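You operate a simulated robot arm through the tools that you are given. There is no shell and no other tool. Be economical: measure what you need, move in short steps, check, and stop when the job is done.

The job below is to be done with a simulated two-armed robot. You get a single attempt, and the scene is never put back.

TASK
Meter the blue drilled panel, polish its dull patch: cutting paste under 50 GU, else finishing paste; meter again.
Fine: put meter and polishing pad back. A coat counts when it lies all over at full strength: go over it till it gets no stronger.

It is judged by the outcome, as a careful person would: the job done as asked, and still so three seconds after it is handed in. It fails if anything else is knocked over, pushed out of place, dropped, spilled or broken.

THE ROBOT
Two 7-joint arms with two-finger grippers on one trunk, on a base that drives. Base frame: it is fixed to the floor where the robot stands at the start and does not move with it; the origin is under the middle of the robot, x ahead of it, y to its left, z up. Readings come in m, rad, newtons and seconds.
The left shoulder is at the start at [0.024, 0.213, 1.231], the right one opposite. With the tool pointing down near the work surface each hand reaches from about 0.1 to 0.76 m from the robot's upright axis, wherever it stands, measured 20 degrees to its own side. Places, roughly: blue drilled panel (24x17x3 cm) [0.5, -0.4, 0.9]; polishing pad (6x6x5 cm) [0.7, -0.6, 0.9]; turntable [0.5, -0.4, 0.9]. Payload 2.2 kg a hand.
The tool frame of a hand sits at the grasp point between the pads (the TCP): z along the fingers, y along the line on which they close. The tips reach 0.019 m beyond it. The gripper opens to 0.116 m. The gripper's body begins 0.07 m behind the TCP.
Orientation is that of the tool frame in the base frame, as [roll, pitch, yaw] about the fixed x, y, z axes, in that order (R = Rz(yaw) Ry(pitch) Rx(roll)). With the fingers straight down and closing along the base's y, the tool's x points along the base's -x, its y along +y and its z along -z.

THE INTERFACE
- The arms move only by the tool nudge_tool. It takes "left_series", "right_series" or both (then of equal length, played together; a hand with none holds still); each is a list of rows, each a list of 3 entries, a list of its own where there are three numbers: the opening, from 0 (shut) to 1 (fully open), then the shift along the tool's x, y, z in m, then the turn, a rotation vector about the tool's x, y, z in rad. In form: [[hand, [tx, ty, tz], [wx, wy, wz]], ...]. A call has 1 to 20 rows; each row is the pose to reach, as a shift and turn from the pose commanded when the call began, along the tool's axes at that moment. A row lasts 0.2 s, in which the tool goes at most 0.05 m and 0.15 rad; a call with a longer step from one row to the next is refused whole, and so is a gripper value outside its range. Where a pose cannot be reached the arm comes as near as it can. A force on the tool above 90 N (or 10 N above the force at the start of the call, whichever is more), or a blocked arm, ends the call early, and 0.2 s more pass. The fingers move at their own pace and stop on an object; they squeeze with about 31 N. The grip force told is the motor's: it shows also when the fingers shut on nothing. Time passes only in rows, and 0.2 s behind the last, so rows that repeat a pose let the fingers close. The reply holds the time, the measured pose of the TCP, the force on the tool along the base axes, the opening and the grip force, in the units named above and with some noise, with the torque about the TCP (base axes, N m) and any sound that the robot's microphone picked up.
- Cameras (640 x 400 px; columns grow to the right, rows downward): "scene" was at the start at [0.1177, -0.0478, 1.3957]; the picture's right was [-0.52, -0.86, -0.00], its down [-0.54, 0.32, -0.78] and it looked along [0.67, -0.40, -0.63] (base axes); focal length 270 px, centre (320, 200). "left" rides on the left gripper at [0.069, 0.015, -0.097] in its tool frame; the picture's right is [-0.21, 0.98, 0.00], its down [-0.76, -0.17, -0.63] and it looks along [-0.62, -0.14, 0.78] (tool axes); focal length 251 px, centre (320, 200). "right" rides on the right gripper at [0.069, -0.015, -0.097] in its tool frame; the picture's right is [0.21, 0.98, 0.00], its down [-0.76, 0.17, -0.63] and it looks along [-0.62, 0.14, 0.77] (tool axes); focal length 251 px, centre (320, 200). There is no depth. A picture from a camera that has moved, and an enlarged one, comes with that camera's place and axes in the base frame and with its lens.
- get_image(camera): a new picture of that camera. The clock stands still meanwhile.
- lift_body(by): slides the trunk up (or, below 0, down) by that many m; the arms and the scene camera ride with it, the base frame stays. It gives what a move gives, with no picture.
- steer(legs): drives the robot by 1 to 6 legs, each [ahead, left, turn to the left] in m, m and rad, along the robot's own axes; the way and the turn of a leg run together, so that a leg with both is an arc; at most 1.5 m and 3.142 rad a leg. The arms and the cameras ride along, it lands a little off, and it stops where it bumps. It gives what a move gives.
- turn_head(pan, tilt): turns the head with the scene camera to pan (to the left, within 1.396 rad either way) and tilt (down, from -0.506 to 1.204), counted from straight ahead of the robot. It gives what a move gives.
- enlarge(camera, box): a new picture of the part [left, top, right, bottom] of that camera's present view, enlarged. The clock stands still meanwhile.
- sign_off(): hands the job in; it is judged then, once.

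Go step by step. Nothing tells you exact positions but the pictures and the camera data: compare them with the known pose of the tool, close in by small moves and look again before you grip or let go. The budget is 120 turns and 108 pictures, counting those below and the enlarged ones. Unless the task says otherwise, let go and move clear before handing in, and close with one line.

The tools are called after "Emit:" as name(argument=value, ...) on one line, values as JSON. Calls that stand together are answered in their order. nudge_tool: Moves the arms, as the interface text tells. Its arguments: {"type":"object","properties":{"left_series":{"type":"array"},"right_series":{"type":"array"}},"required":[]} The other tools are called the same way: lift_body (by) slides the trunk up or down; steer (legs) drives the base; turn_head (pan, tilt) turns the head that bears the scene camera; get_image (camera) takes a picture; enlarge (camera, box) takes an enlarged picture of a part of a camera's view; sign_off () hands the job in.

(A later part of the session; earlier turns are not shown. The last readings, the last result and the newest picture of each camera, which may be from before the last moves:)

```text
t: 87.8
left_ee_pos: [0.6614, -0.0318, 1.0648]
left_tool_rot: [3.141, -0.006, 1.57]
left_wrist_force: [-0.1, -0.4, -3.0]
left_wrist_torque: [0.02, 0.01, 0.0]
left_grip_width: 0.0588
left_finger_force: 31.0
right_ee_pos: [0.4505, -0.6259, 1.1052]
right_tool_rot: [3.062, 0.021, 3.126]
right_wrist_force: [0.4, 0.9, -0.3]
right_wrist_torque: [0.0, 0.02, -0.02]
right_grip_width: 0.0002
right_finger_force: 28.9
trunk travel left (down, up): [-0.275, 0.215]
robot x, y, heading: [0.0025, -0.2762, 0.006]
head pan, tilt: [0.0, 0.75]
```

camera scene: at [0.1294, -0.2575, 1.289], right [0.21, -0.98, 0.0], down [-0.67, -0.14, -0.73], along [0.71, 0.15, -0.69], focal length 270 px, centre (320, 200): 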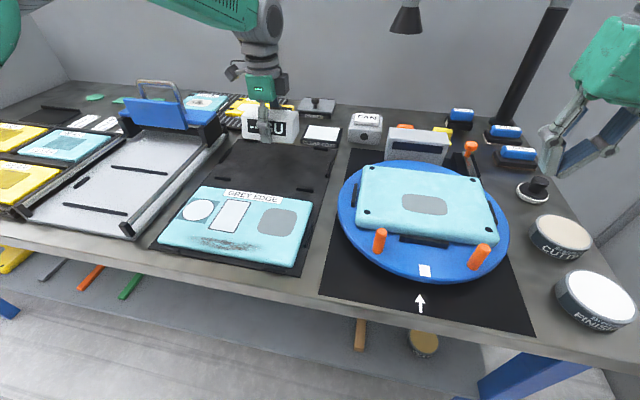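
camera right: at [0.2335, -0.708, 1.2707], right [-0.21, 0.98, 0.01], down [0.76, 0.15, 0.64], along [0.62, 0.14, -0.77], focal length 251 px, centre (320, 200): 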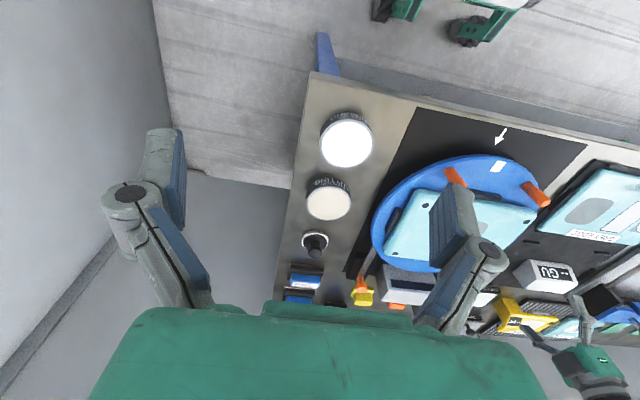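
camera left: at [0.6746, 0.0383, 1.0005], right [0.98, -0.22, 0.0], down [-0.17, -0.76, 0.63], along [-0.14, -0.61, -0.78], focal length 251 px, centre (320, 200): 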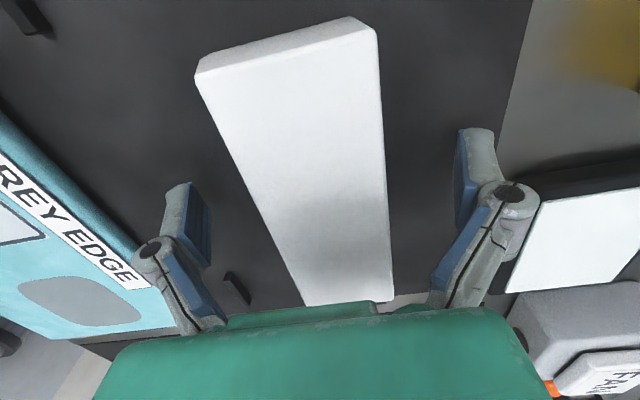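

All steady. I'll carry the meter over the patch.

Emit:
nudge_tool(left_series=[[0, [-0.005, -0.002, 0], [0, 0, 0]], [0, [-0.016, -0.007, 0], [0, 0, 0]], [0, [-0.032, -0.014, 0], [0, 0, 0]], [0, [-0.054, -0.024, 0], [0, 0, 0]], [0, [-0.08, -0.035, 0], [0, 0, 0]], [0, [-0.107, -0.047, 0], [0, 0, 0]], [0, [-0.134, -0.059, 0], [0, 0, 0]], [0, [-0.161, -0.071, 0], [0, 0, 0]], [0, [-0.188, -0.083, 0], [0, 0, 0]], [0, [-0.215, -0.095, 0], [0, 0, 0]], [0, [-0.242, -0.107, 0], [0, 0, 0]], [0, [-0.268, -0.119, 0], [0, 0, 0]], [0, [-0.29, -0.128, 0], [0, 0, 0]], [0, [-0.308, -0.136, 0], [0, 0, 0]], [0, [-0.321, -0.142, 0], [0, 0, 0]], [0, [-0.33, -0.146, 0], [0, 0, 0]], [0, [-0.334, -0.148, 0], [0, 0, 0]], [0, [-0.334, -0.148, 0], [0, 0, 0]]])

Emit:
turn_head(pan=-0.1, tilt=0.75)

Emit:
get_image(camera="scene")

Emit:
get_image(camera="left")

Emit:
get_image(camera="right")

```text
t: 91.8
left_ee_pos: [0.5308, -0.3399, 1.0817]
left_tool_rot: [-3.133, 0.06, 1.63]
left_wrist_force: [-0.2, 0.0, -3.7]
left_wrist_torque: [-0.01, -0.02, 0.0]
left_grip_width: 0.0591
left_finger_force: 31.1
right_ee_pos: [0.4459, -0.6256, 1.1074]
right_tool_rot: [3.063, 0.025, 3.126]
right_wrist_force: [-0.3, -0.1, -0.2]
right_wrist_torque: [-0.02, 0.0, 0.05]
right_grip_width: 0.0
right_finger_force: 28.3
trunk travel left (down, up): [-0.275, 0.215]
robot x, y, heading: [0.0033, -0.2731, 0.01]
head pan, tilt: [0.0, 0.75]
stopped in row 18 (left hand): the arm was blocked; the commanded pose is now the measured one
```

```text
t: 92.5
left_ee_pos: [0.5304, -0.3395, 1.0833]
left_tool_rot: [-3.134, 0.059, 1.63]
left_wrist_force: [0.2, 0.8, -4.1]
left_wrist_torque: [0.02, 0.05, 0.01]
left_grip_width: 0.0593
left_finger_force: 30.9
right_ee_pos: [0.4488, -0.6257, 1.1073]
right_tool_rot: [3.063, 0.025, 3.126]
right_wrist_force: [-0.6, -0.4, -0.4]
right_wrist_torque: [0.0, 0.0, 0.01]
right_grip_width: 0.0
right_finger_force: 28.6
trunk travel left (down, up): [-0.275, 0.215]
robot x, y, heading: [0.0014, -0.2801, 0.01]
head pan, tilt: [-0.099, 0.75]
```

```text
73 pictures are left
camera scene: at [0.1301, -0.2863, 1.2891], right [-0.09, -1.0, 0.0], down [-0.68, 0.06, -0.73], along [0.73, -0.07, -0.69], focal length 270 px, centre (320, 200)
```

scene: 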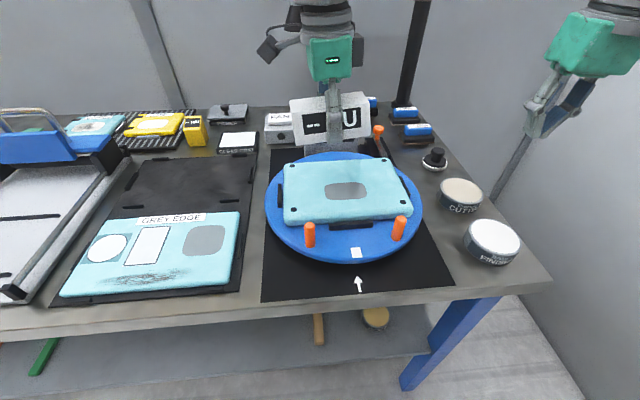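

```text
72 pictures are left
camera left: at [0.5412, -0.2635, 1.1745], right [0.99, -0.16, 0.01], down [-0.12, -0.73, 0.68], along [-0.1, -0.67, -0.74], focal length 251 px, centre (320, 200)
```

left: 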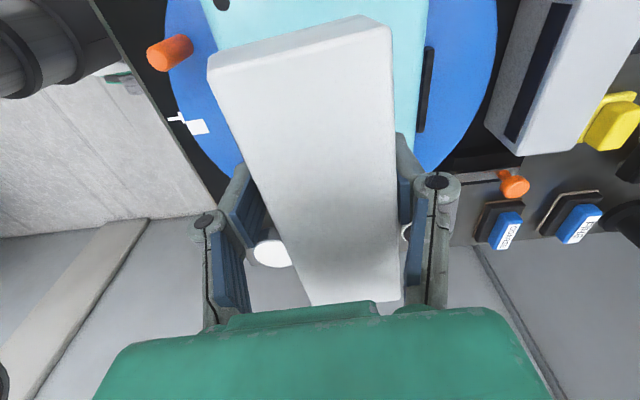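

```text
71 pictures are left
camera right: at [0.3754, -0.647, 1.201], right [-0.2, 0.98, 0.07], down [0.74, 0.1, 0.66], along [0.64, 0.19, -0.75], focal length 251 px, centre (320, 200)
```

right: 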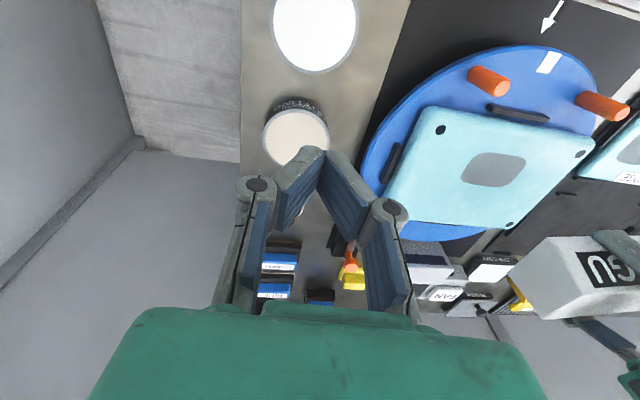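

The left arm reaches a joint limit when crossing over. I'll back the meter off a little, level it, and drive the robot right instead.

Emit:
nudge_tool(left_series=[[0, [0.004, 0, 0], [-0.001, 0.006, 0.006]], [0, [0.014, -0.001, 0], [-0.002, 0.014, 0.014]], [0, [0.03, -0.002, 0], [-0.003, 0.024, 0.024]], [0, [0.048, -0.004, 0], [-0.005, 0.034, 0.034]], [0, [0.066, -0.006, 0], [-0.006, 0.044, 0.043]], [0, [0.084, -0.008, 0], [-0.008, 0.052, 0.052]], [0, [0.1, -0.01, 0], [-0.009, 0.058, 0.058]], [0, [0.112, -0.01, 0], [-0.009, 0.06, 0.059]], [0, [0.12, -0.01, 0], [-0.009, 0.06, 0.059]], [0, [0.12, -0.01, 0], [-0.009, 0.06, 0.059]]])

Emit:
steer(legs=[[0, -0.05, 0], [0, -0.05, 0], [0, -0.05, 0]])

Emit:
turn_head(pan=0.0, tilt=0.75)

Emit:
turn_head(pan=0.0, tilt=0.75)

Emit:
turn_head(pan=0.0, tilt=0.75)

Emit:
turn_head(pan=0.0, tilt=0.75)

```text
t: 94.7
left_ee_pos: [0.5116, -0.221, 1.0761]
left_tool_rot: [3.138, -0.003, 1.569]
left_wrist_force: [-0.6, 0.4, -2.8]
left_wrist_torque: [0.0, -0.02, -0.01]
left_grip_width: 0.0593
left_finger_force: 31.0
right_ee_pos: [0.4477, -0.626, 1.1068]
right_tool_rot: [3.063, 0.023, 3.128]
right_wrist_force: [0.0, 0.6, 0.7]
right_wrist_torque: [0.0, 0.01, -0.03]
right_grip_width: 0.0
right_finger_force: 28.8
trunk travel left (down, up): [-0.275, 0.215]
robot x, y, heading: [0.0037, -0.2759, 0.012]
head pan, tilt: [-0.099, 0.75]
```

```text
t: 96.7
left_ee_pos: [0.5125, -0.3522, 1.076]
left_tool_rot: [3.138, 0.011, 1.573]
left_wrist_force: [-0.2, 1.9, -3.2]
left_wrist_torque: [-0.11, 0.05, 0.0]
left_grip_width: 0.059
left_finger_force: 31.4
right_ee_pos: [0.4488, -0.7559, 1.1123]
right_tool_rot: [3.081, 0.027, 3.128]
right_wrist_force: [-0.2, 0.1, 0.6]
right_wrist_torque: [-0.07, -0.03, 0.0]
right_grip_width: 0.0003
right_finger_force: 28.5
trunk travel left (down, up): [-0.275, 0.215]
robot x, y, heading: [0.0046, -0.4249, 0.009]
head pan, tilt: [-0.099, 0.75]
```

```text
t: 97.4
left_ee_pos: [0.511, -0.3631, 1.0771]
left_tool_rot: [3.134, 0.0, 1.574]
left_wrist_force: [-0.1, 0.3, -3.2]
left_wrist_torque: [-0.01, 0.01, -0.01]
left_grip_width: 0.0593
left_finger_force: 31.1
right_ee_pos: [0.4465, -0.7674, 1.1103]
right_tool_rot: [3.068, 0.031, 3.129]
right_wrist_force: [0.3, -0.4, -0.4]
right_wrist_torque: [-0.02, 0.0, 0.01]
right_grip_width: 0.0001
right_finger_force: 28.3
trunk travel left (down, up): [-0.275, 0.215]
robot x, y, heading: [0.0022, -0.4216, 0.006]
head pan, tilt: [0.0, 0.75]
```

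```text
t: 98.0
left_ee_pos: [0.5104, -0.3743, 1.0771]
left_tool_rot: [3.135, -0.007, 1.571]
left_wrist_force: [-0.6, -0.3, -3.3]
left_wrist_torque: [0.05, -0.03, 0.02]
left_grip_width: 0.0592
left_finger_force: 30.8
right_ee_pos: [0.4465, -0.7791, 1.1068]
right_tool_rot: [3.061, 0.029, 3.126]
right_wrist_force: [-0.4, -0.1, 0.0]
right_wrist_torque: [-0.02, -0.03, -0.01]
right_grip_width: 0.0
right_finger_force: 28.9
trunk travel left (down, up): [-0.275, 0.215]
robot x, y, heading: [0.0063, -0.4258, 0.004]
head pan, tilt: [0.0, 0.75]
```

```text
t: 98.6
left_ee_pos: [0.5101, -0.3537, 1.0763]
left_tool_rot: [3.133, 0.008, 1.574]
left_wrist_force: [0.5, 2.0, -3.0]
left_wrist_torque: [-0.12, 0.08, 0.03]
left_grip_width: 0.059
left_finger_force: 30.8
right_ee_pos: [0.4461, -0.7583, 1.1121]
right_tool_rot: [3.075, 0.028, 3.129]
right_wrist_force: [-0.6, 1.6, 0.7]
right_wrist_torque: [-0.07, 0.03, 0.02]
right_grip_width: 0.0
right_finger_force: 28.2
trunk travel left (down, up): [-0.275, 0.215]
robot x, y, heading: [0.0037, -0.4197, 0.009]
head pan, tilt: [0.0, 0.75]
```

```text
t: 99.2
left_ee_pos: [0.5095, -0.3575, 1.0769]
left_tool_rot: [3.134, 0.002, 1.572]
left_wrist_force: [0.4, 0.7, -2.7]
left_wrist_torque: [-0.01, 0.0, 0.02]
left_grip_width: 0.059
left_finger_force: 31.1
right_ee_pos: [0.4454, -0.763, 1.1108]
right_tool_rot: [3.07, 0.028, 3.128]
right_wrist_force: [0.5, -0.5, -0.5]
right_wrist_torque: [-0.03, 0.0, 0.01]
right_grip_width: 0.0
right_finger_force: 28.0
trunk travel left (down, up): [-0.275, 0.215]
robot x, y, heading: [0.0036, -0.421, 0.008]
head pan, tilt: [0.0, 0.75]
```

The meter is near the patch and settling. I'll check the geometry before lowering.

Emit:
turn_head(pan=0.0, tilt=0.8)

Emit:
turn_head(pan=0.0, tilt=0.8)

Emit:
get_image(camera="scene")

Emit:
get_image(camera="left")

Emit:
get_image(camera="right")

```text
t: 99.8
left_ee_pos: [0.5106, -0.3743, 1.0778]
left_tool_rot: [3.134, -0.005, 1.571]
left_wrist_force: [0.6, -0.8, -3.0]
left_wrist_torque: [0.07, -0.01, -0.01]
left_grip_width: 0.0592
left_finger_force: 30.7
right_ee_pos: [0.4455, -0.7781, 1.1066]
right_tool_rot: [3.061, 0.028, 3.127]
right_wrist_force: [0.7, -0.3, 0.0]
right_wrist_torque: [0.08, 0.0, 0.0]
right_grip_width: 0.0
right_finger_force: 27.9
trunk travel left (down, up): [-0.275, 0.215]
robot x, y, heading: [0.004, -0.4258, 0.007]
head pan, tilt: [0.0, 0.799]
```

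```text
t: 100.4
left_ee_pos: [0.5108, -0.3595, 1.0773]
left_tool_rot: [3.136, 0.004, 1.572]
left_wrist_force: [-0.6, 0.5, -3.3]
left_wrist_torque: [-0.05, 0.0, -0.02]
left_grip_width: 0.0589
left_finger_force: 30.9
right_ee_pos: [0.4452, -0.7647, 1.1103]
right_tool_rot: [3.072, 0.027, 3.129]
right_wrist_force: [-0.4, 0.2, 0.3]
right_wrist_torque: [0.01, 0.01, 0.01]
right_grip_width: 0.0
right_finger_force: 28.5
trunk travel left (down, up): [-0.275, 0.215]
robot x, y, heading: [0.0038, -0.4241, 0.007]
head pan, tilt: [0.0, 0.799]
```

```text
70 pictures are left
camera scene: at [0.1293, -0.4185, 1.2851], right [0.01, -1.0, 0.0], down [-0.72, -0.01, -0.69], along [0.69, 0.0, -0.72], focal length 270 px, centre (320, 200)
```

scene: 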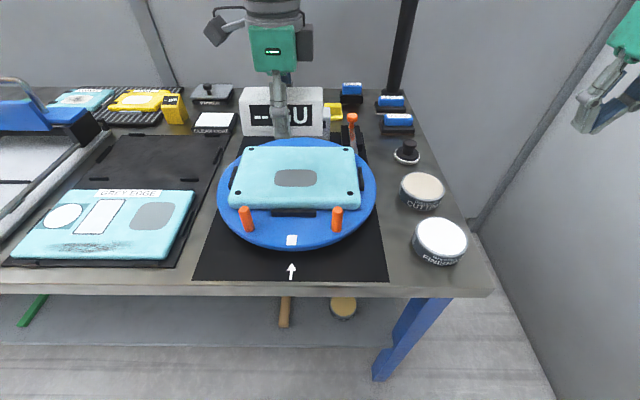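

```text
69 pictures are left
camera left: at [0.5243, -0.2905, 1.1726], right [0.98, -0.21, 0.01], down [-0.17, -0.75, 0.63], along [-0.13, -0.62, -0.77], focal length 251 px, centre (320, 200)
```

left: 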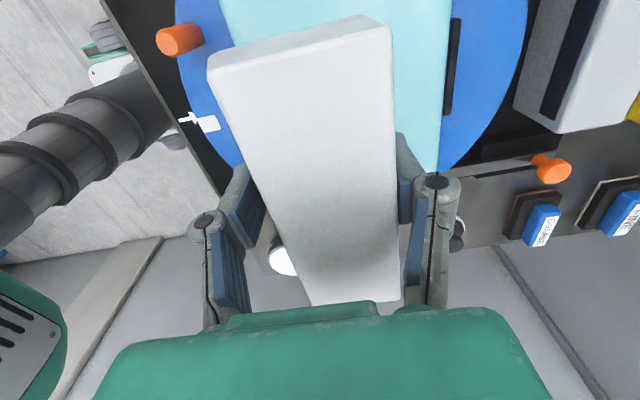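

```text
68 pictures are left
camera right: at [0.3738, -0.7851, 1.2049], right [-0.2, 0.98, 0.06], down [0.74, 0.11, 0.66], along [0.64, 0.18, -0.75], focal length 251 px, centre (320, 200)
```

right: 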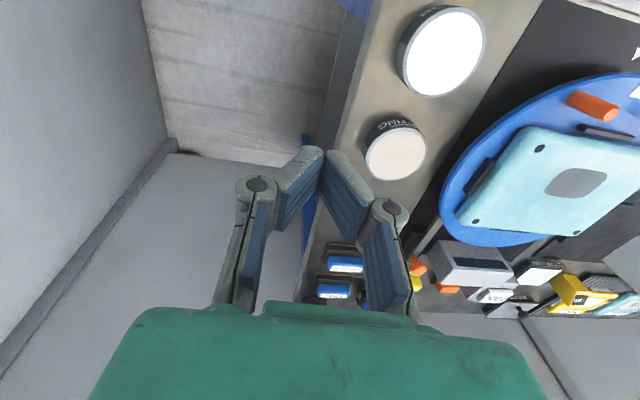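

The patch is confirmed at (0.511, -0.370, 0.946). I'll lower the meter slowly toward contact.

Emit:
nudge_tool(left_series=[[0, [-0.002, 0, 0.004], [0, 0, 0]], [0, [-0.003, 0, 0.012], [0, 0, 0]], [0, [-0.003, 0, 0.022], [0, 0, 0]], [0, [-0.003, 0, 0.032], [0, 0, 0]], [0, [-0.003, 0, 0.042], [0, 0, 0]], [0, [-0.003, 0, 0.052], [0, 0, 0]], [0, [-0.003, 0, 0.06], [0, 0, 0]], [0, [-0.003, 0, 0.066], [0, 0, 0]], [0, [-0.003, 0, 0.07], [0, 0, 0]], [0, [-0.003, 0, 0.072], [0, 0, 0]], [0, [-0.003, 0, 0.072], [0, 0, 0]]])

Emit:
get_image(camera="right")

Emit:
enlarge(camera="scene", box=[200, 60, 400, 260])

```text
t: 102.8
left_ee_pos: [0.5115, -0.3619, 1.006]
left_tool_rot: [3.135, 0.003, 1.574]
left_wrist_force: [0.0, 0.6, -3.6]
left_wrist_torque: [0.0, 0.01, 0.0]
left_grip_width: 0.0591
left_finger_force: 30.9
right_ee_pos: [0.4456, -0.7641, 1.1108]
right_tool_rot: [3.069, 0.027, 3.129]
right_wrist_force: [-0.7, -0.4, -0.2]
right_wrist_torque: [0.0, -0.01, 0.01]
right_grip_width: 0.0001
right_finger_force: 29.0
trunk travel left (down, up): [-0.275, 0.215]
robot x, y, heading: [0.0037, -0.423, 0.006]
head pan, tilt: [0.0, 0.799]
```

```text
67 pictures are left
camera right: at [0.3736, -0.7853, 1.2048], right [-0.2, 0.98, 0.06], down [0.74, 0.11, 0.66], along [0.64, 0.18, -0.75], focal length 251 px, centre (320, 200)
```

right: 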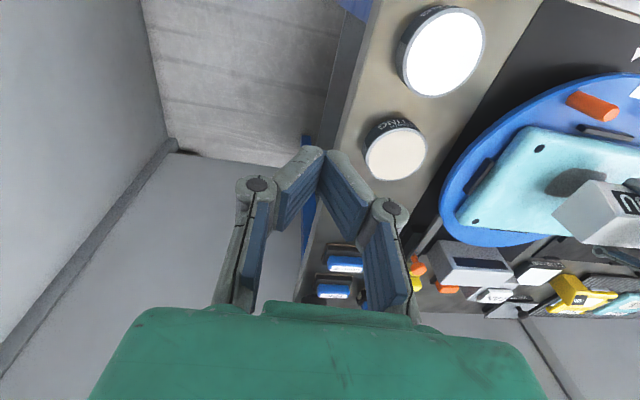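

```text
2.00 times, centred on (300, 160) of scene
camera zoom: at [0.1293, -0.4216, 1.2851], right [0.01, -1.0, 0.0], down [-0.72, -0.01, -0.69], along [0.69, 0.01, -0.72], focal length 541 px, centre (360, 280)
```

zoom: 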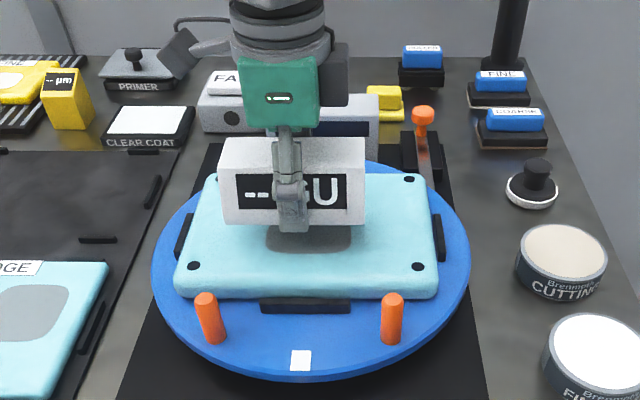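

The meter needs about 9 mm more to the right. I'll shift it and lower it to contact in millimetre steps.

Emit:
nudge_tool(left_series=[[0, [-0.003, 0, 0.001], [0, 0, 0]], [0, [-0.006, 0, 0.003], [0, 0, 0]], [0, [-0.008, 0, 0.006], [0, 0, 0]], [0, [-0.008, 0, 0.008], [0, 0, 0]], [0, [-0.008, 0, 0.009], [0, 0, 0]], [0, [-0.008, 0, 0.009], [0, 0, 0]]])

Emit:
nudge_tool(left_series=[[0, [0, 0, 0.002], [0, 0, 0]], [0, [0, 0, 0.003], [0, 0, 0]], [0, [0, 0, 0.003], [0, 0, 0]]])

Emit:
nudge_tool(left_series=[[0, [0, 0, 0.002], [0, 0, 0]], [0, [0, 0, 0.003], [0, 0, 0]], [0, [0, 0, 0.003], [0, 0, 0]]])

Emit:
enlarge(camera="scene", box=[200, 60, 400, 260])

```text
t: 104.2
left_ee_pos: [0.5104, -0.3762, 0.9973]
left_tool_rot: [3.134, 0.0, 1.572]
left_wrist_force: [0.9, -0.6, -3.3]
left_wrist_torque: [0.04, 0.02, 0.03]
left_grip_width: 0.0592
left_finger_force: 30.8
right_ee_pos: [0.4461, -0.7689, 1.1093]
right_tool_rot: [3.068, 0.027, 3.129]
right_wrist_force: [-0.5, 0.3, 0.3]
right_wrist_torque: [-0.01, -0.05, -0.01]
right_grip_width: 0.0001
right_finger_force: 28.8
trunk travel left (down, up): [-0.275, 0.215]
robot x, y, heading: [0.002, -0.4208, 0.006]
head pan, tilt: [0.0, 0.799]
```

```text
t: 105.0
left_ee_pos: [0.5102, -0.3759, 0.9936]
left_tool_rot: [3.134, 0.003, 1.574]
left_wrist_force: [0.3, 0.0, -3.3]
left_wrist_torque: [-0.02, 0.02, 0.0]
left_grip_width: 0.0591
left_finger_force: 31.4
right_ee_pos: [0.4465, -0.7679, 1.1093]
right_tool_rot: [3.068, 0.028, 3.13]
right_wrist_force: [0.0, 0.1, 0.0]
right_wrist_torque: [-0.04, 0.02, 0.01]
right_grip_width: 0.0002
right_finger_force: 28.0
trunk travel left (down, up): [-0.275, 0.215]
robot x, y, heading: [0.0045, -0.4256, 0.006]
head pan, tilt: [0.0, 0.799]
```

```text
t: 105.8
left_ee_pos: [0.5105, -0.3741, 0.9897]
left_tool_rot: [3.136, -0.001, 1.572]
left_wrist_force: [0.5, -0.4, -2.4]
left_wrist_torque: [-0.02, 0.05, -0.02]
left_grip_width: 0.0589
left_finger_force: 31.2
right_ee_pos: [0.4459, -0.7683, 1.1099]
right_tool_rot: [3.068, 0.028, 3.129]
right_wrist_force: [-0.4, -0.5, 0.4]
right_wrist_torque: [-0.01, 0.0, 0.01]
right_grip_width: 0.0
right_finger_force: 28.5
trunk travel left (down, up): [-0.275, 0.215]
robot x, y, heading: [0.0022, -0.4227, 0.008]
head pan, tilt: [0.0, 0.799]
```

```text
2.00 times, centred on (300, 160) of scene
camera zoom: at [0.1294, -0.4244, 1.2851], right [0.01, -1.0, 0.0], down [-0.72, 0.0, -0.69], along [0.69, 0.01, -0.72], focal length 541 px, centre (360, 280)
```

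zoom: 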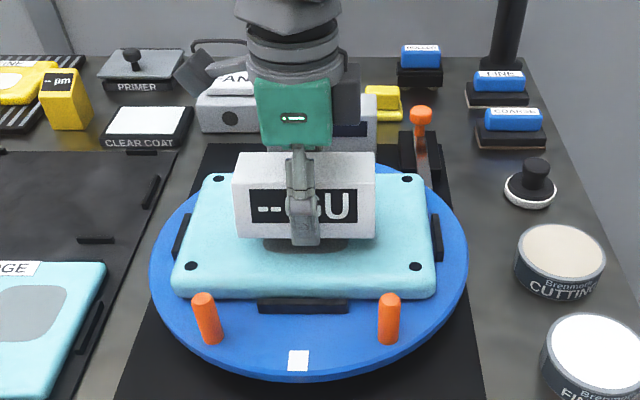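

Emit:
enlarge(camera="right", box=[500, 110, 640, 260])

Emit:
enlarge(camera="scene", box=[260, 120, 350, 200])

```text
2.67 times, centred on (570, 185) of right
camera zoom: at [0.3737, -0.789, 1.2038], right [-0.2, 0.98, 0.07], down [0.74, 0.11, 0.66], along [0.64, 0.18, -0.75], focal length 670 px, centre (-347, 240)
```

zoom: 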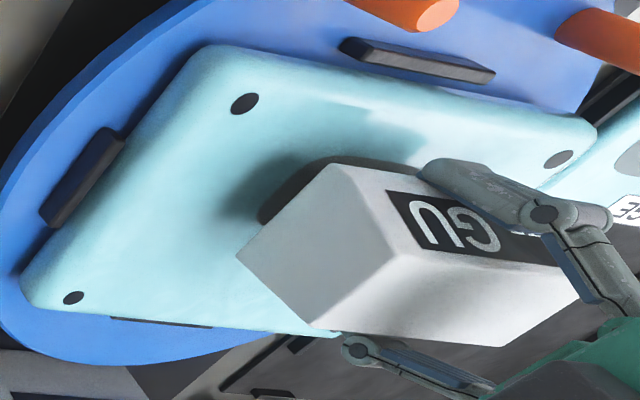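

```text
5.00 times, centred on (305, 160) of scene
camera zoom: at [0.1294, -0.4244, 1.2851], right [0.01, -1.0, 0.0], down [-0.72, 0.0, -0.69], along [0.69, 0.01, -0.72], focal length 1352 px, centre (395, 400)
```

zoom: 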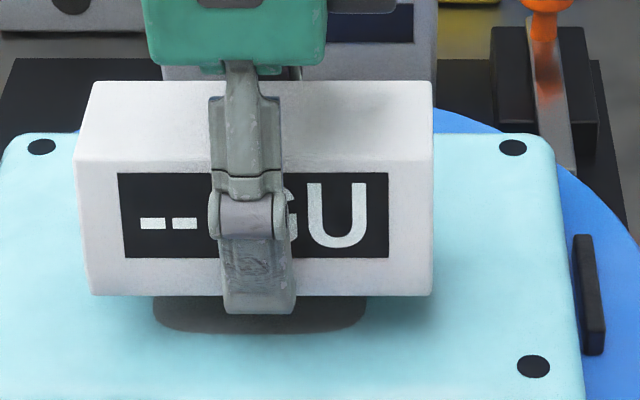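

There's still a gap under the meter. I'll continue down in small steps until the force rises.

Emit:
nudge_tool(left_series=[[0, [0, 0, 0.002], [0, 0, 0]], [0, [0, 0, 0.004], [0, 0, 0]], [0, [0, 0, 0.006], [0, 0, 0]], [0, [0, 0, 0.007], [0, 0, 0]], [0, [0, 0, 0.007], [0, 0, 0]]])

Emit:
nudge_tool(left_series=[[0, [0, 0, 0.002], [0, 0, 0]], [0, [0, 0, 0.004], [0, 0, 0]], [0, [0, 0, 0.005], [0, 0, 0]], [0, [0, 0, 0.005], [0, 0, 0]]])

Emit:
enlarge(camera="scene", box=[260, 120, 350, 200])

```text
t: 107.0
left_ee_pos: [0.511, -0.3743, 0.9834]
left_tool_rot: [3.134, 0.001, 1.573]
left_wrist_force: [1.0, 0.0, -2.3]
left_wrist_torque: [-0.01, 0.03, 0.01]
left_grip_width: 0.0592
left_finger_force: 30.8
right_ee_pos: [0.4455, -0.7677, 1.1097]
right_tool_rot: [3.068, 0.028, 3.129]
right_wrist_force: [0.2, 0.5, -0.3]
right_wrist_torque: [0.0, 0.01, -0.02]
right_grip_width: 0.0
right_finger_force: 28.7
trunk travel left (down, up): [-0.275, 0.215]
robot x, y, heading: [0.0023, -0.4201, 0.009]
head pan, tilt: [0.0, 0.799]
```

```text
t: 108.0
left_ee_pos: [0.5111, -0.375, 0.9788]
left_tool_rot: [3.134, 0.001, 1.573]
left_wrist_force: [-0.5, 0.4, -3.2]
left_wrist_torque: [0.03, 0.01, 0.01]
left_grip_width: 0.0591
left_finger_force: 30.8
right_ee_pos: [0.4462, -0.7683, 1.1096]
right_tool_rot: [3.068, 0.028, 3.129]
right_wrist_force: [-0.2, 0.7, 0.1]
right_wrist_torque: [0.0, 0.0, 0.02]
right_grip_width: 0.0004
right_finger_force: 28.7
trunk travel left (down, up): [-0.275, 0.215]
robot x, y, heading: [0.0065, -0.4229, 0.007]
head pan, tilt: [0.0, 0.799]
```

```text
5.00 times, centred on (305, 160) of scene
camera zoom: at [0.1294, -0.4244, 1.2851], right [0.01, -1.0, 0.0], down [-0.72, 0.0, -0.69], along [0.69, 0.01, -0.72], focal length 1352 px, centre (395, 400)
```

zoom: 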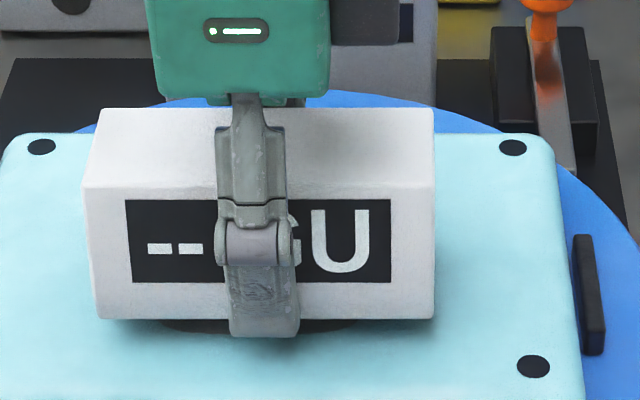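

Emit:
nudge_tool(left_series=[[0, [0, 0, 0.002], [0, 0, 0]], [0, [0, 0, 0.004], [0, 0, 0]], [0, [0, 0, 0.006], [0, 0, 0]], [0, [0, 0, 0.007], [0, 0, 0]], [0, [0, 0, 0.007], [0, 0, 0]]])

Emit:
nudge_tool(left_series=[[0, [0, 0, 0.001], [0, 0, 0]], [0, [0, 0, 0.002], [0, 0, 0]], [0, [0, 0, 0.003], [0, 0, 0]], [0, [0, 0, 0.003], [0, 0, 0]]])

Emit:
nudge_tool(left_series=[[0, [0, 0, 0.001], [0, 0, 0]], [0, [0, 0, 0.002], [0, 0, 0]], [0, [0, 0, 0.002], [0, 0, 0]]])

Emit:
enlarge(camera="scene", box=[260, 120, 350, 200])

```text
t: 109.2
left_ee_pos: [0.5111, -0.3747, 0.9717]
left_tool_rot: [3.134, -0.001, 1.573]
left_wrist_force: [0.8, 0.2, -3.6]
left_wrist_torque: [0.03, 0.03, 0.01]
left_grip_width: 0.0591
left_finger_force: 31.4
right_ee_pos: [0.4457, -0.7684, 1.1094]
right_tool_rot: [3.067, 0.027, 3.129]
right_wrist_force: [0.1, 0.2, -0.1]
right_wrist_torque: [-0.06, -0.02, 0.01]
right_grip_width: 0.0
right_finger_force: 28.4
trunk travel left (down, up): [-0.275, 0.215]
robot x, y, heading: [0.0069, -0.4225, 0.009]
head pan, tilt: [0.0, 0.799]
```

```text
t: 110.2
left_ee_pos: [0.5101, -0.3746, 0.9691]
left_tool_rot: [3.135, -0.001, 1.572]
left_wrist_force: [0.0, -0.1, -3.9]
left_wrist_torque: [0.03, 0.01, -0.01]
left_grip_width: 0.059
left_finger_force: 31.2
right_ee_pos: [0.4461, -0.7676, 1.1099]
right_tool_rot: [3.069, 0.027, 3.128]
right_wrist_force: [0.5, 0.8, 0.7]
right_wrist_torque: [-0.02, -0.03, 0.03]
right_grip_width: 0.0001
right_finger_force: 28.5
trunk travel left (down, up): [-0.275, 0.215]
robot x, y, heading: [0.0002, -0.4235, 0.008]
head pan, tilt: [0.0, 0.799]
```

```text
t: 111.0
left_ee_pos: [0.5106, -0.3771, 0.9668]
left_tool_rot: [3.132, 0.0, 1.574]
left_wrist_force: [0.8, 0.7, 5.0]
left_wrist_torque: [0.5, 0.26, -0.05]
left_grip_width: 0.0591
left_finger_force: 30.6
right_ee_pos: [0.4461, -0.7684, 1.1103]
right_tool_rot: [3.068, 0.027, 3.129]
right_wrist_force: [0.0, 0.5, -0.2]
right_wrist_torque: [-0.02, 0.01, 0.02]
right_grip_width: 0.0
right_finger_force: 27.9
trunk travel left (down, up): [-0.275, 0.215]
robot x, y, heading: [0.0033, -0.4233, 0.009]
head pan, tilt: [0.0, 0.799]
```

```text
5.00 times, centred on (305, 160) of scene
camera zoom: at [0.1287, -0.4244, 1.2853], right [0.01, -1.0, 0.0], down [-0.72, 0.0, -0.69], along [0.69, 0.01, -0.72], focal length 1352 px, centre (395, 400)
```

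zoom: 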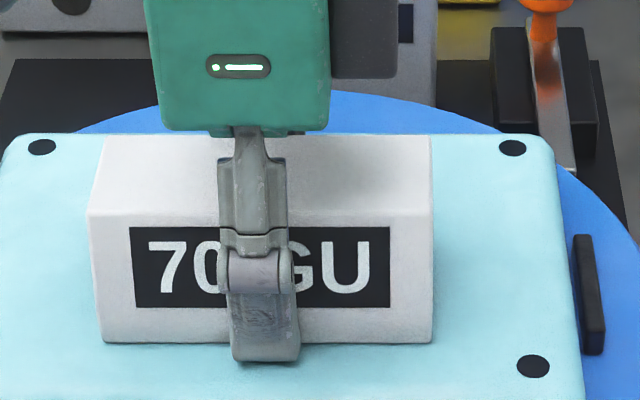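

The display reads "70" on contact. The meter sits about 7 mm right of the patch centre, so I'll re-centre it and read again to be sure.

Emit:
nudge_tool(left_series=[[0, [0, 0, -0.003], [0, 0, 0]], [0, [0, 0, -0.006], [0, 0, 0]], [0, [0.004, 0, -0.006], [0, 0, 0]], [0, [0.008, 0, -0.006], [0, 0, 0]], [0, [0.008, 0, -0.004], [0, 0, 0]], [0, [0.008, 0, -0.002], [0, 0, 0]], [0, [0.008, 0, 0], [0, 0, 0]], [0, [0.008, 0, 0.0005], [0, 0, 0]], [0, [0.008, 0, 0.0005], [0, 0, 0]]])

Emit:
enlarge(camera="scene", box=[260, 120, 350, 200])

```text
t: 113.0
left_ee_pos: [0.5117, -0.3678, 0.9673]
left_tool_rot: [3.133, 0.002, 1.573]
left_wrist_force: [5.0, -0.3, 7.0]
left_wrist_torque: [0.62, 0.29, -0.12]
left_grip_width: 0.0591
left_finger_force: 30.6
right_ee_pos: [0.4452, -0.7693, 1.1094]
right_tool_rot: [3.068, 0.028, 3.13]
right_wrist_force: [-0.7, 0.3, -0.3]
right_wrist_torque: [0.04, -0.01, -0.03]
right_grip_width: 0.0
right_finger_force: 28.4
trunk travel left (down, up): [-0.275, 0.215]
robot x, y, heading: [0.0033, -0.425, 0.004]
head pan, tilt: [0.0, 0.799]
```

```text
5.00 times, centred on (305, 160) of scene
camera zoom: at [0.1286, -0.4252, 1.2853], right [0.01, -1.0, 0.0], down [-0.72, 0.0, -0.69], along [0.69, 0.01, -0.72], focal length 1352 px, centre (395, 400)
```

zoom: 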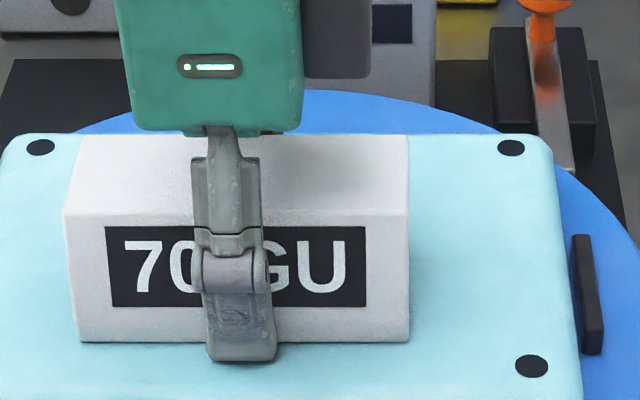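

70 GU confirmed, which is not under 50, so it takes the finishing paste. I'll keep the meter in the left hand, lift it and park it to the left while the right hand polishes.

Emit:
nudge_tool(left_series=[[0, [0, 0, -0.004], [0, 0, 0]], [0, [0, 0, -0.012], [0, 0, 0]], [0, [0.002, 0, -0.025], [0, 0, 0]], [0, [0.01, 0, -0.042], [0, 0, 0]], [0, [0.025, 0, -0.058], [0, 0, 0]], [0, [0.045, 0, -0.073], [0, 0, 0]], [0, [0.068, 0, -0.086], [0, 0, 0]], [0, [0.092, 0, -0.095], [0, 0, 0]], [0, [0.117, 0, -0.1], [0, 0, 0]], [0, [0.142, 0, -0.1], [0, 0, 0]], [0, [0.166, 0, -0.1], [0, 0, 0]], [0, [0.188, 0, -0.1], [0, 0, 0]], [0, [0.207, 0, -0.1], [0, 0, 0]], [0, [0.223, 0, -0.1], [0, 0, 0]], [0, [0.235, 0, -0.1], [0, 0, 0]], [0, [0.24, 0, -0.1], [0, 0, 0]], [0, [0.24, 0, -0.1], [0, 0, 0]]])

Emit:
turn_head(pan=-0.35, tilt=0.75)

Emit:
get_image(camera="scene")

Emit:
get_image(camera="right")

```text
t: 116.6
left_ee_pos: [0.5097, -0.1237, 1.0655]
left_tool_rot: [3.134, 0.003, 1.573]
left_wrist_force: [0.7, 0.5, -3.9]
left_wrist_torque: [0.02, 0.02, -0.01]
left_grip_width: 0.059
left_finger_force: 31.1
right_ee_pos: [0.4457, -0.766, 1.1106]
right_tool_rot: [3.069, 0.028, 3.131]
right_wrist_force: [-1.2, 0.1, 0.4]
right_wrist_torque: [0.0, 0.0, -0.01]
right_grip_width: 0.0001
right_finger_force: 28.9
trunk travel left (down, up): [-0.275, 0.215]
robot x, y, heading: [0.0007, -0.4247, 0.011]
head pan, tilt: [0.0, 0.799]
```

```text
t: 117.4
left_ee_pos: [0.5108, -0.1249, 1.0654]
left_tool_rot: [3.133, 0.0, 1.572]
left_wrist_force: [-0.3, -0.2, -2.6]
left_wrist_torque: [-0.01, -0.02, 0.03]
left_grip_width: 0.0592
left_finger_force: 31.1
right_ee_pos: [0.446, -0.7669, 1.1098]
right_tool_rot: [3.07, 0.028, 3.129]
right_wrist_force: [-0.2, 0.7, -0.6]
right_wrist_torque: [-0.01, -0.02, -0.02]
right_grip_width: 0.0003
right_finger_force: 28.3
trunk travel left (down, up): [-0.275, 0.215]
robot x, y, heading: [0.0033, -0.4219, 0.006]
head pan, tilt: [-0.351, 0.75]
```

```text
59 pictures are left
camera scene: at [0.1266, -0.4505, 1.2892], right [-0.34, -0.94, 0.0], down [-0.65, 0.23, -0.73], along [0.69, -0.25, -0.68], focal length 270 px, centre (320, 200)
```

scene: 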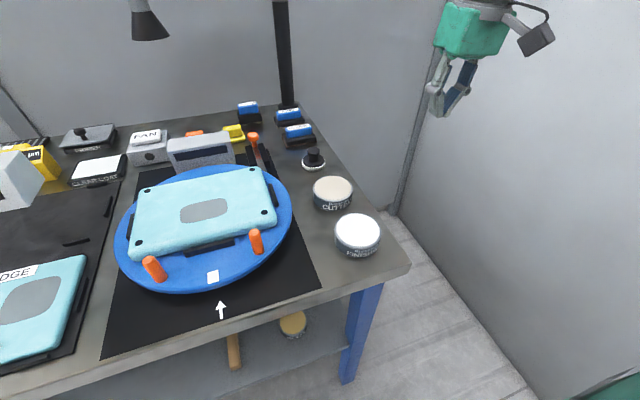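

```text
58 pictures are left
camera right: at [0.3737, -0.7873, 1.2043], right [-0.2, 0.98, 0.06], down [0.74, 0.11, 0.66], along [0.64, 0.18, -0.75], focal length 251 px, centre (320, 200)
```

right: 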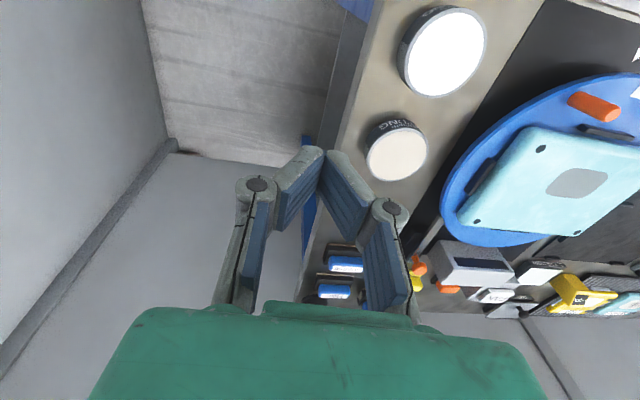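

The tin tops are near z 0.91: finishing at (0.405, -0.622), pad at (0.66, -0.627). I'll move the right hand above the pad, open and level.

Emit:
nudge_tool(right_series=[[0.1, [-0.004, 0.003, 0.0], [0.004, 0.002, 0]], [0.2, [-0.014, 0.009, 0.002], [0.01, 0.004, -0.002]], [0.3, [-0.03, 0.019, 0.006], [0.017, 0.007, -0.003]], [0.4, [-0.05, 0.031, 0.014], [0.024, 0.01, -0.004]], [0.5, [-0.072, 0.045, 0.023], [0.031, 0.013, -0.005]], [0.6, [-0.095, 0.06, 0.034], [0.038, 0.016, -0.006]], [0.6, [-0.118, 0.075, 0.045], [0.045, 0.019, -0.007]], [0.6, [-0.141, 0.089, 0.056], [0.052, 0.021, -0.008]], [0.6, [-0.162, 0.102, 0.067], [0.058, 0.024, -0.01]], [0.6, [-0.18, 0.113, 0.077], [0.063, 0.026, -0.011]], [0.6, [-0.194, 0.122, 0.086], [0.068, 0.028, -0.012]], [0.6, [-0.204, 0.129, 0.092], [0.0715, 0.028, -0.012]], [0.6, [-0.2095, 0.132, 0.096], [0.0715, 0.028, -0.012]], [0.6, [-0.2095, 0.132, 0.096], [0.0715, 0.028, -0.012]]])

Emit:
turn_head(pan=-0.35, tilt=0.75)

Emit:
get_image(camera="scene")

Emit:
get_image(camera="right")

```text
t: 120.4
left_ee_pos: [0.5098, -0.1233, 1.0648]
left_tool_rot: [3.135, 0.004, 1.572]
left_wrist_force: [0.2, 0.1, -4.1]
left_wrist_torque: [0.01, 0.03, 0.0]
left_grip_width: 0.0591
left_finger_force: 31.0
right_ee_pos: [0.66, -0.6296, 1.0302]
right_tool_rot: [3.14, 0.001, -3.141]
right_wrist_force: [0.2, 0.3, 1.3]
right_wrist_torque: [-0.01, 0.03, 0.0]
right_grip_width: 0.0693
right_finger_force: 0.1
trunk travel left (down, up): [-0.275, 0.215]
robot x, y, heading: [0.0045, -0.4247, 0.004]
head pan, tilt: [-0.351, 0.75]
```

```text
t: 121.0
left_ee_pos: [0.5106, -0.1242, 1.0646]
left_tool_rot: [3.134, 0.003, 1.572]
left_wrist_force: [0.6, 0.0, -3.4]
left_wrist_torque: [0.03, 0.03, -0.01]
left_grip_width: 0.059
left_finger_force: 31.3
right_ee_pos: [0.6603, -0.6274, 1.0303]
right_tool_rot: [-3.141, -0.001, -3.14]
right_wrist_force: [0.3, -0.3, 0.0]
right_wrist_torque: [0.05, 0.02, -0.01]
right_grip_width: 0.0696
right_finger_force: 0.0
trunk travel left (down, up): [-0.275, 0.215]
robot x, y, heading: [0.0079, -0.4208, 0.009]
head pan, tilt: [-0.351, 0.75]
```

```text
57 pictures are left
camera scene: at [0.128, -0.4495, 1.289], right [-0.34, -0.94, 0.0], down [-0.65, 0.23, -0.73], along [0.69, -0.25, -0.69], focal length 270 px, centre (320, 200)
```

scene: 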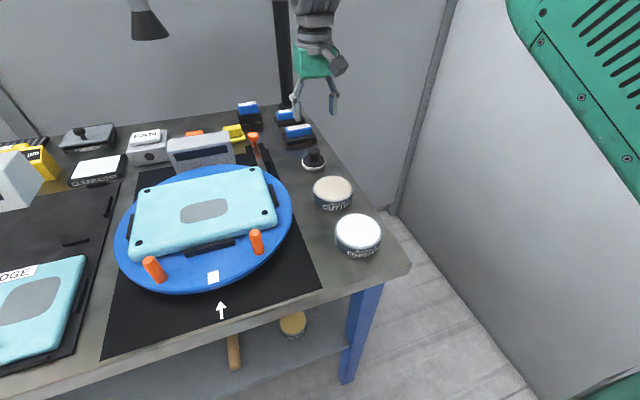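

```text
56 pictures are left
camera right: at [0.5906, -0.6439, 1.1282], right [-0.21, 0.98, 0.0], down [0.76, 0.17, 0.63], along [0.62, 0.14, -0.77], focal length 251 px, centre (320, 200)
```

right: 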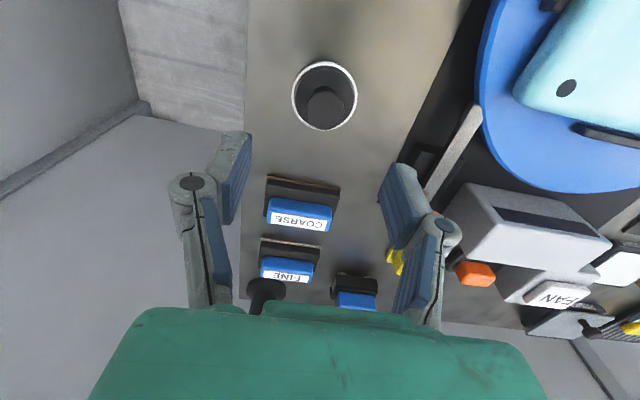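

The pad's knob top is at (0.660, -0.624, 0.924). I'll descend around the knob.

Emit:
nudge_tool(right_series=[[0.6, [0, 0.002, 0.004], [0, 0, 0]], [0.6, [0, 0.004, 0.012], [0, 0, 0]], [0.6, [0, 0.004, 0.024], [0, 0, 0]], [0.6, [0, 0.004, 0.038], [0, 0, 0]], [0.6, [0, 0.004, 0.052], [0, 0, 0]], [0.6, [0, 0.004, 0.066], [0, 0, 0]], [0.6, [0, 0.004, 0.08], [0, 0, 0]], [0.6, [0, 0.004, 0.092], [0, 0, 0]], [0.6, [0, 0.004, 0.102], [0, 0, 0]], [0.6, [0, 0.004, 0.109], [0, 0, 0]], [0.6, [0, 0.004, 0.113], [0, 0, 0]], [0.6, [0, 0.004, 0.113], [0, 0, 0]]])

Emit:
get_image(camera="right")

Emit:
enlarge(camera="scene", box=[260, 100, 380, 190])

```text
t: 123.6
left_ee_pos: [0.5121, -0.1237, 1.0655]
left_tool_rot: [3.135, 0.003, 1.573]
left_wrist_force: [-0.2, -0.3, -4.2]
left_wrist_torque: [-0.02, 0.04, 0.0]
left_grip_width: 0.0588
left_finger_force: 31.2
right_ee_pos: [0.6601, -0.6268, 0.9166]
right_tool_rot: [-3.142, 0.0, 3.14]
right_wrist_force: [0.0, 0.1, -0.3]
right_wrist_torque: [0.01, -0.01, -0.02]
right_grip_width: 0.0695
right_finger_force: 0.0
trunk travel left (down, up): [-0.275, 0.215]
robot x, y, heading: [0.0056, -0.424, 0.01]
head pan, tilt: [-0.351, 0.75]
```

```text
55 pictures are left
camera right: at [0.5904, -0.6404, 1.0145], right [-0.21, 0.98, 0.0], down [0.76, 0.17, 0.63], along [0.62, 0.14, -0.77], focal length 251 px, centre (320, 200)
```

right: 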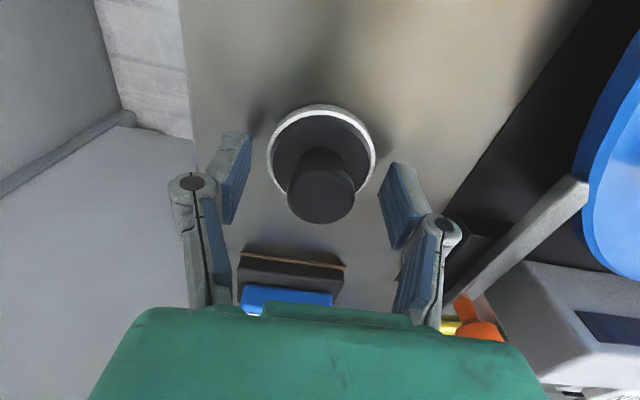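

```text
4.44 times, centred on (320, 145) of scene
camera zoom: at [0.1281, -0.4495, 1.289], right [-0.34, -0.94, 0.0], down [-0.65, 0.23, -0.73], along [0.69, -0.25, -0.69], focal length 1202 px, centre (320, 444)
```

zoom: 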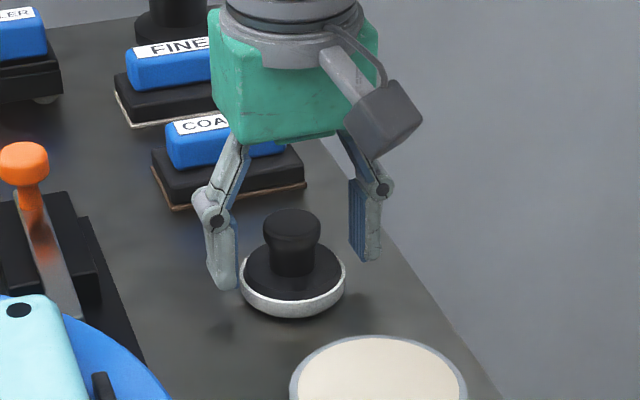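

The knob is centred between the fingers. I'll close on it and lift.

Emit:
nudge_tool(right_series=[[0.45, [0, 0.002, 0], [0, 0, 0]], [0.3, [0, 0.002, 0], [0, 0, 0]], [0.15, [0, 0.002, 0], [0, 0, 0]], [0, [0, 0.002, 0], [0, 0, 0]], [0, [0, 0.002, 0], [0, 0, 0]], [0, [0, 0.002, 0], [0, 0, 0]]])

Emit:
nudge_tool(right_series=[[0, [0, 0, -0.004], [0, 0, 0]], [0, [0, 0, -0.012], [0, 0, 0]], [0, [0, 0, -0.024], [0, 0, 0]], [0, [0, 0, -0.038], [0, 0, 0]], [0, [0, 0, -0.052], [0, 0, 0]], [0, [0, 0, -0.066], [0, 0, 0]], [0, [0, 0, -0.078], [0, 0, 0]], [0, [0, 0, -0.086], [0, 0, 0]], [0, [0, 0, -0.09], [0, 0, 0]], [0, [0, 0, -0.09], [0, 0, 0]]])

Emit:
get_image(camera="right")

Emit:
get_image(camera="scene")

```text
t: 125.0
left_ee_pos: [0.5112, -0.1234, 1.0663]
left_tool_rot: [3.134, 0.003, 1.573]
left_wrist_force: [0.1, -0.5, -3.5]
left_wrist_torque: [0.0, 0.0, 0.01]
left_grip_width: 0.0591
left_finger_force: 30.9
right_ee_pos: [0.6593, -0.6238, 0.9186]
right_tool_rot: [-3.141, 0.002, -3.141]
right_wrist_force: [1.5, 1.4, 10.2]
right_wrist_torque: [0.06, -0.07, 0.01]
right_grip_width: 0.0267
right_finger_force: 31.3
trunk travel left (down, up): [-0.275, 0.215]
robot x, y, heading: [-0.0012, -0.4238, 0.009]
head pan, tilt: [-0.351, 0.75]
```

```text
t: 127.2
left_ee_pos: [0.5109, -0.1245, 1.0647]
left_tool_rot: [3.136, 0.003, 1.571]
left_wrist_force: [-0.3, -0.1, -4.9]
left_wrist_torque: [0.03, 0.02, -0.03]
left_grip_width: 0.0594
left_finger_force: 31.2
right_ee_pos: [0.6602, -0.6241, 1.0071]
right_tool_rot: [3.141, -0.001, -3.141]
right_wrist_force: [-0.8, -0.1, -1.4]
right_wrist_torque: [0.01, -0.04, 0.01]
right_grip_width: 0.0261
right_finger_force: 30.7
trunk travel left (down, up): [-0.275, 0.215]
robot x, y, heading: [0.0017, -0.4238, 0.007]
head pan, tilt: [-0.351, 0.75]
```

```text
53 pictures are left
camera right: at [0.5909, -0.6388, 1.1046], right [-0.21, 0.98, 0.0], down [0.76, 0.17, 0.63], along [0.62, 0.14, -0.77], focal length 251 px, centre (320, 200)
```

right: 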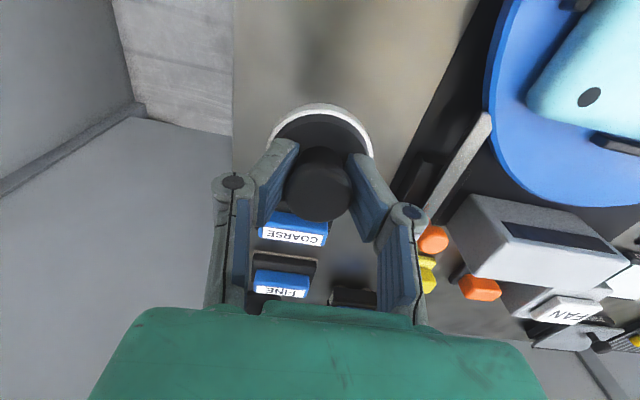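

```text
52 pictures are left
camera scene: at [0.1283, -0.4496, 1.289], right [-0.34, -0.94, 0.0], down [-0.65, 0.23, -0.73], along [0.69, -0.25, -0.69], focal length 270 px, centre (320, 200)
```

scene: 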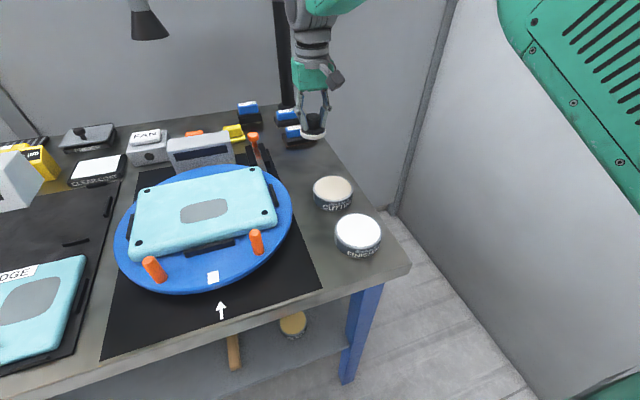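

The pad is held; its home TCP is (0.660, -0.624, 0.918), with the bottom about 4.4 cm below TCP. I'll carry it over the finishing tin.

Emit:
nudge_tool(right_series=[[0, [0.004, 0, -0.005], [0, 0, 0]], [0, [0.012, 0, -0.01], [0, 0, 0]], [0, [0.026, 0, -0.015], [0, 0, 0]], [0, [0.045, 0, -0.015], [0, 0, 0]], [0, [0.068, 0.001, -0.015], [0, 0, 0]], [0, [0.093, 0.001, -0.015], [0, 0, 0]], [0, [0.118, 0.001, -0.015], [0, 0, 0]], [0, [0.143, 0.001, -0.015], [0, 0, 0]], [0, [0.168, 0.001, -0.015], [0, 0, 0]], [0, [0.192, 0.002, -0.015], [0, 0, 0]], [0, [0.214, 0.002, -0.015], [0, 0, 0]], [0, [0.232, 0.002, -0.015], [0, 0, 0]], [0, [0.245, 0.002, -0.015], [0, 0, 0]], [0, [0.253, 0.002, -0.015], [0, 0, 0]], [0, [0.255, 0.002, -0.015], [0, 0, 0]], [0, [0.255, 0.002, -0.015], [0, 0, 0]]])

Emit:
get_image(camera="scene")

Emit:
get_image(camera="right")

```text
t: 130.6
left_ee_pos: [0.5109, -0.1236, 1.0644]
left_tool_rot: [3.136, 0.002, 1.571]
left_wrist_force: [-0.1, 0.5, -4.0]
left_wrist_torque: [-0.01, 0.02, -0.01]
left_grip_width: 0.0591
left_finger_force: 31.6
right_ee_pos: [0.4049, -0.622, 1.023]
right_tool_rot: [-3.142, -0.001, -3.142]
right_wrist_force: [0.9, 0.2, -1.7]
right_wrist_torque: [0.0, 0.01, 0.0]
right_grip_width: 0.0263
right_finger_force: 30.8
trunk travel left (down, up): [-0.275, 0.215]
robot x, y, heading: [0.0046, -0.4265, 0.006]
head pan, tilt: [-0.351, 0.75]
```

```text
51 pictures are left
camera scene: at [0.1266, -0.4496, 1.2892], right [-0.34, -0.94, 0.0], down [-0.65, 0.23, -0.73], along [0.69, -0.25, -0.68], focal length 270 px, centre (320, 200)
```

scene: 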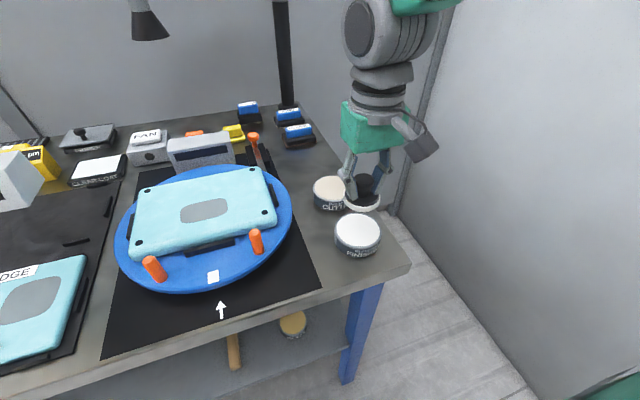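

```text
50 pictures are left
camera right: at [0.3353, -0.6367, 1.1197], right [-0.21, 0.98, 0.0], down [0.76, 0.17, 0.63], along [0.62, 0.14, -0.77], focal length 251 px, centre (320, 200)
```

right: 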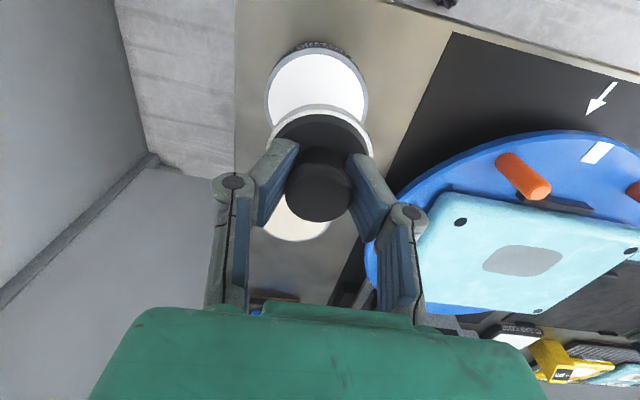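

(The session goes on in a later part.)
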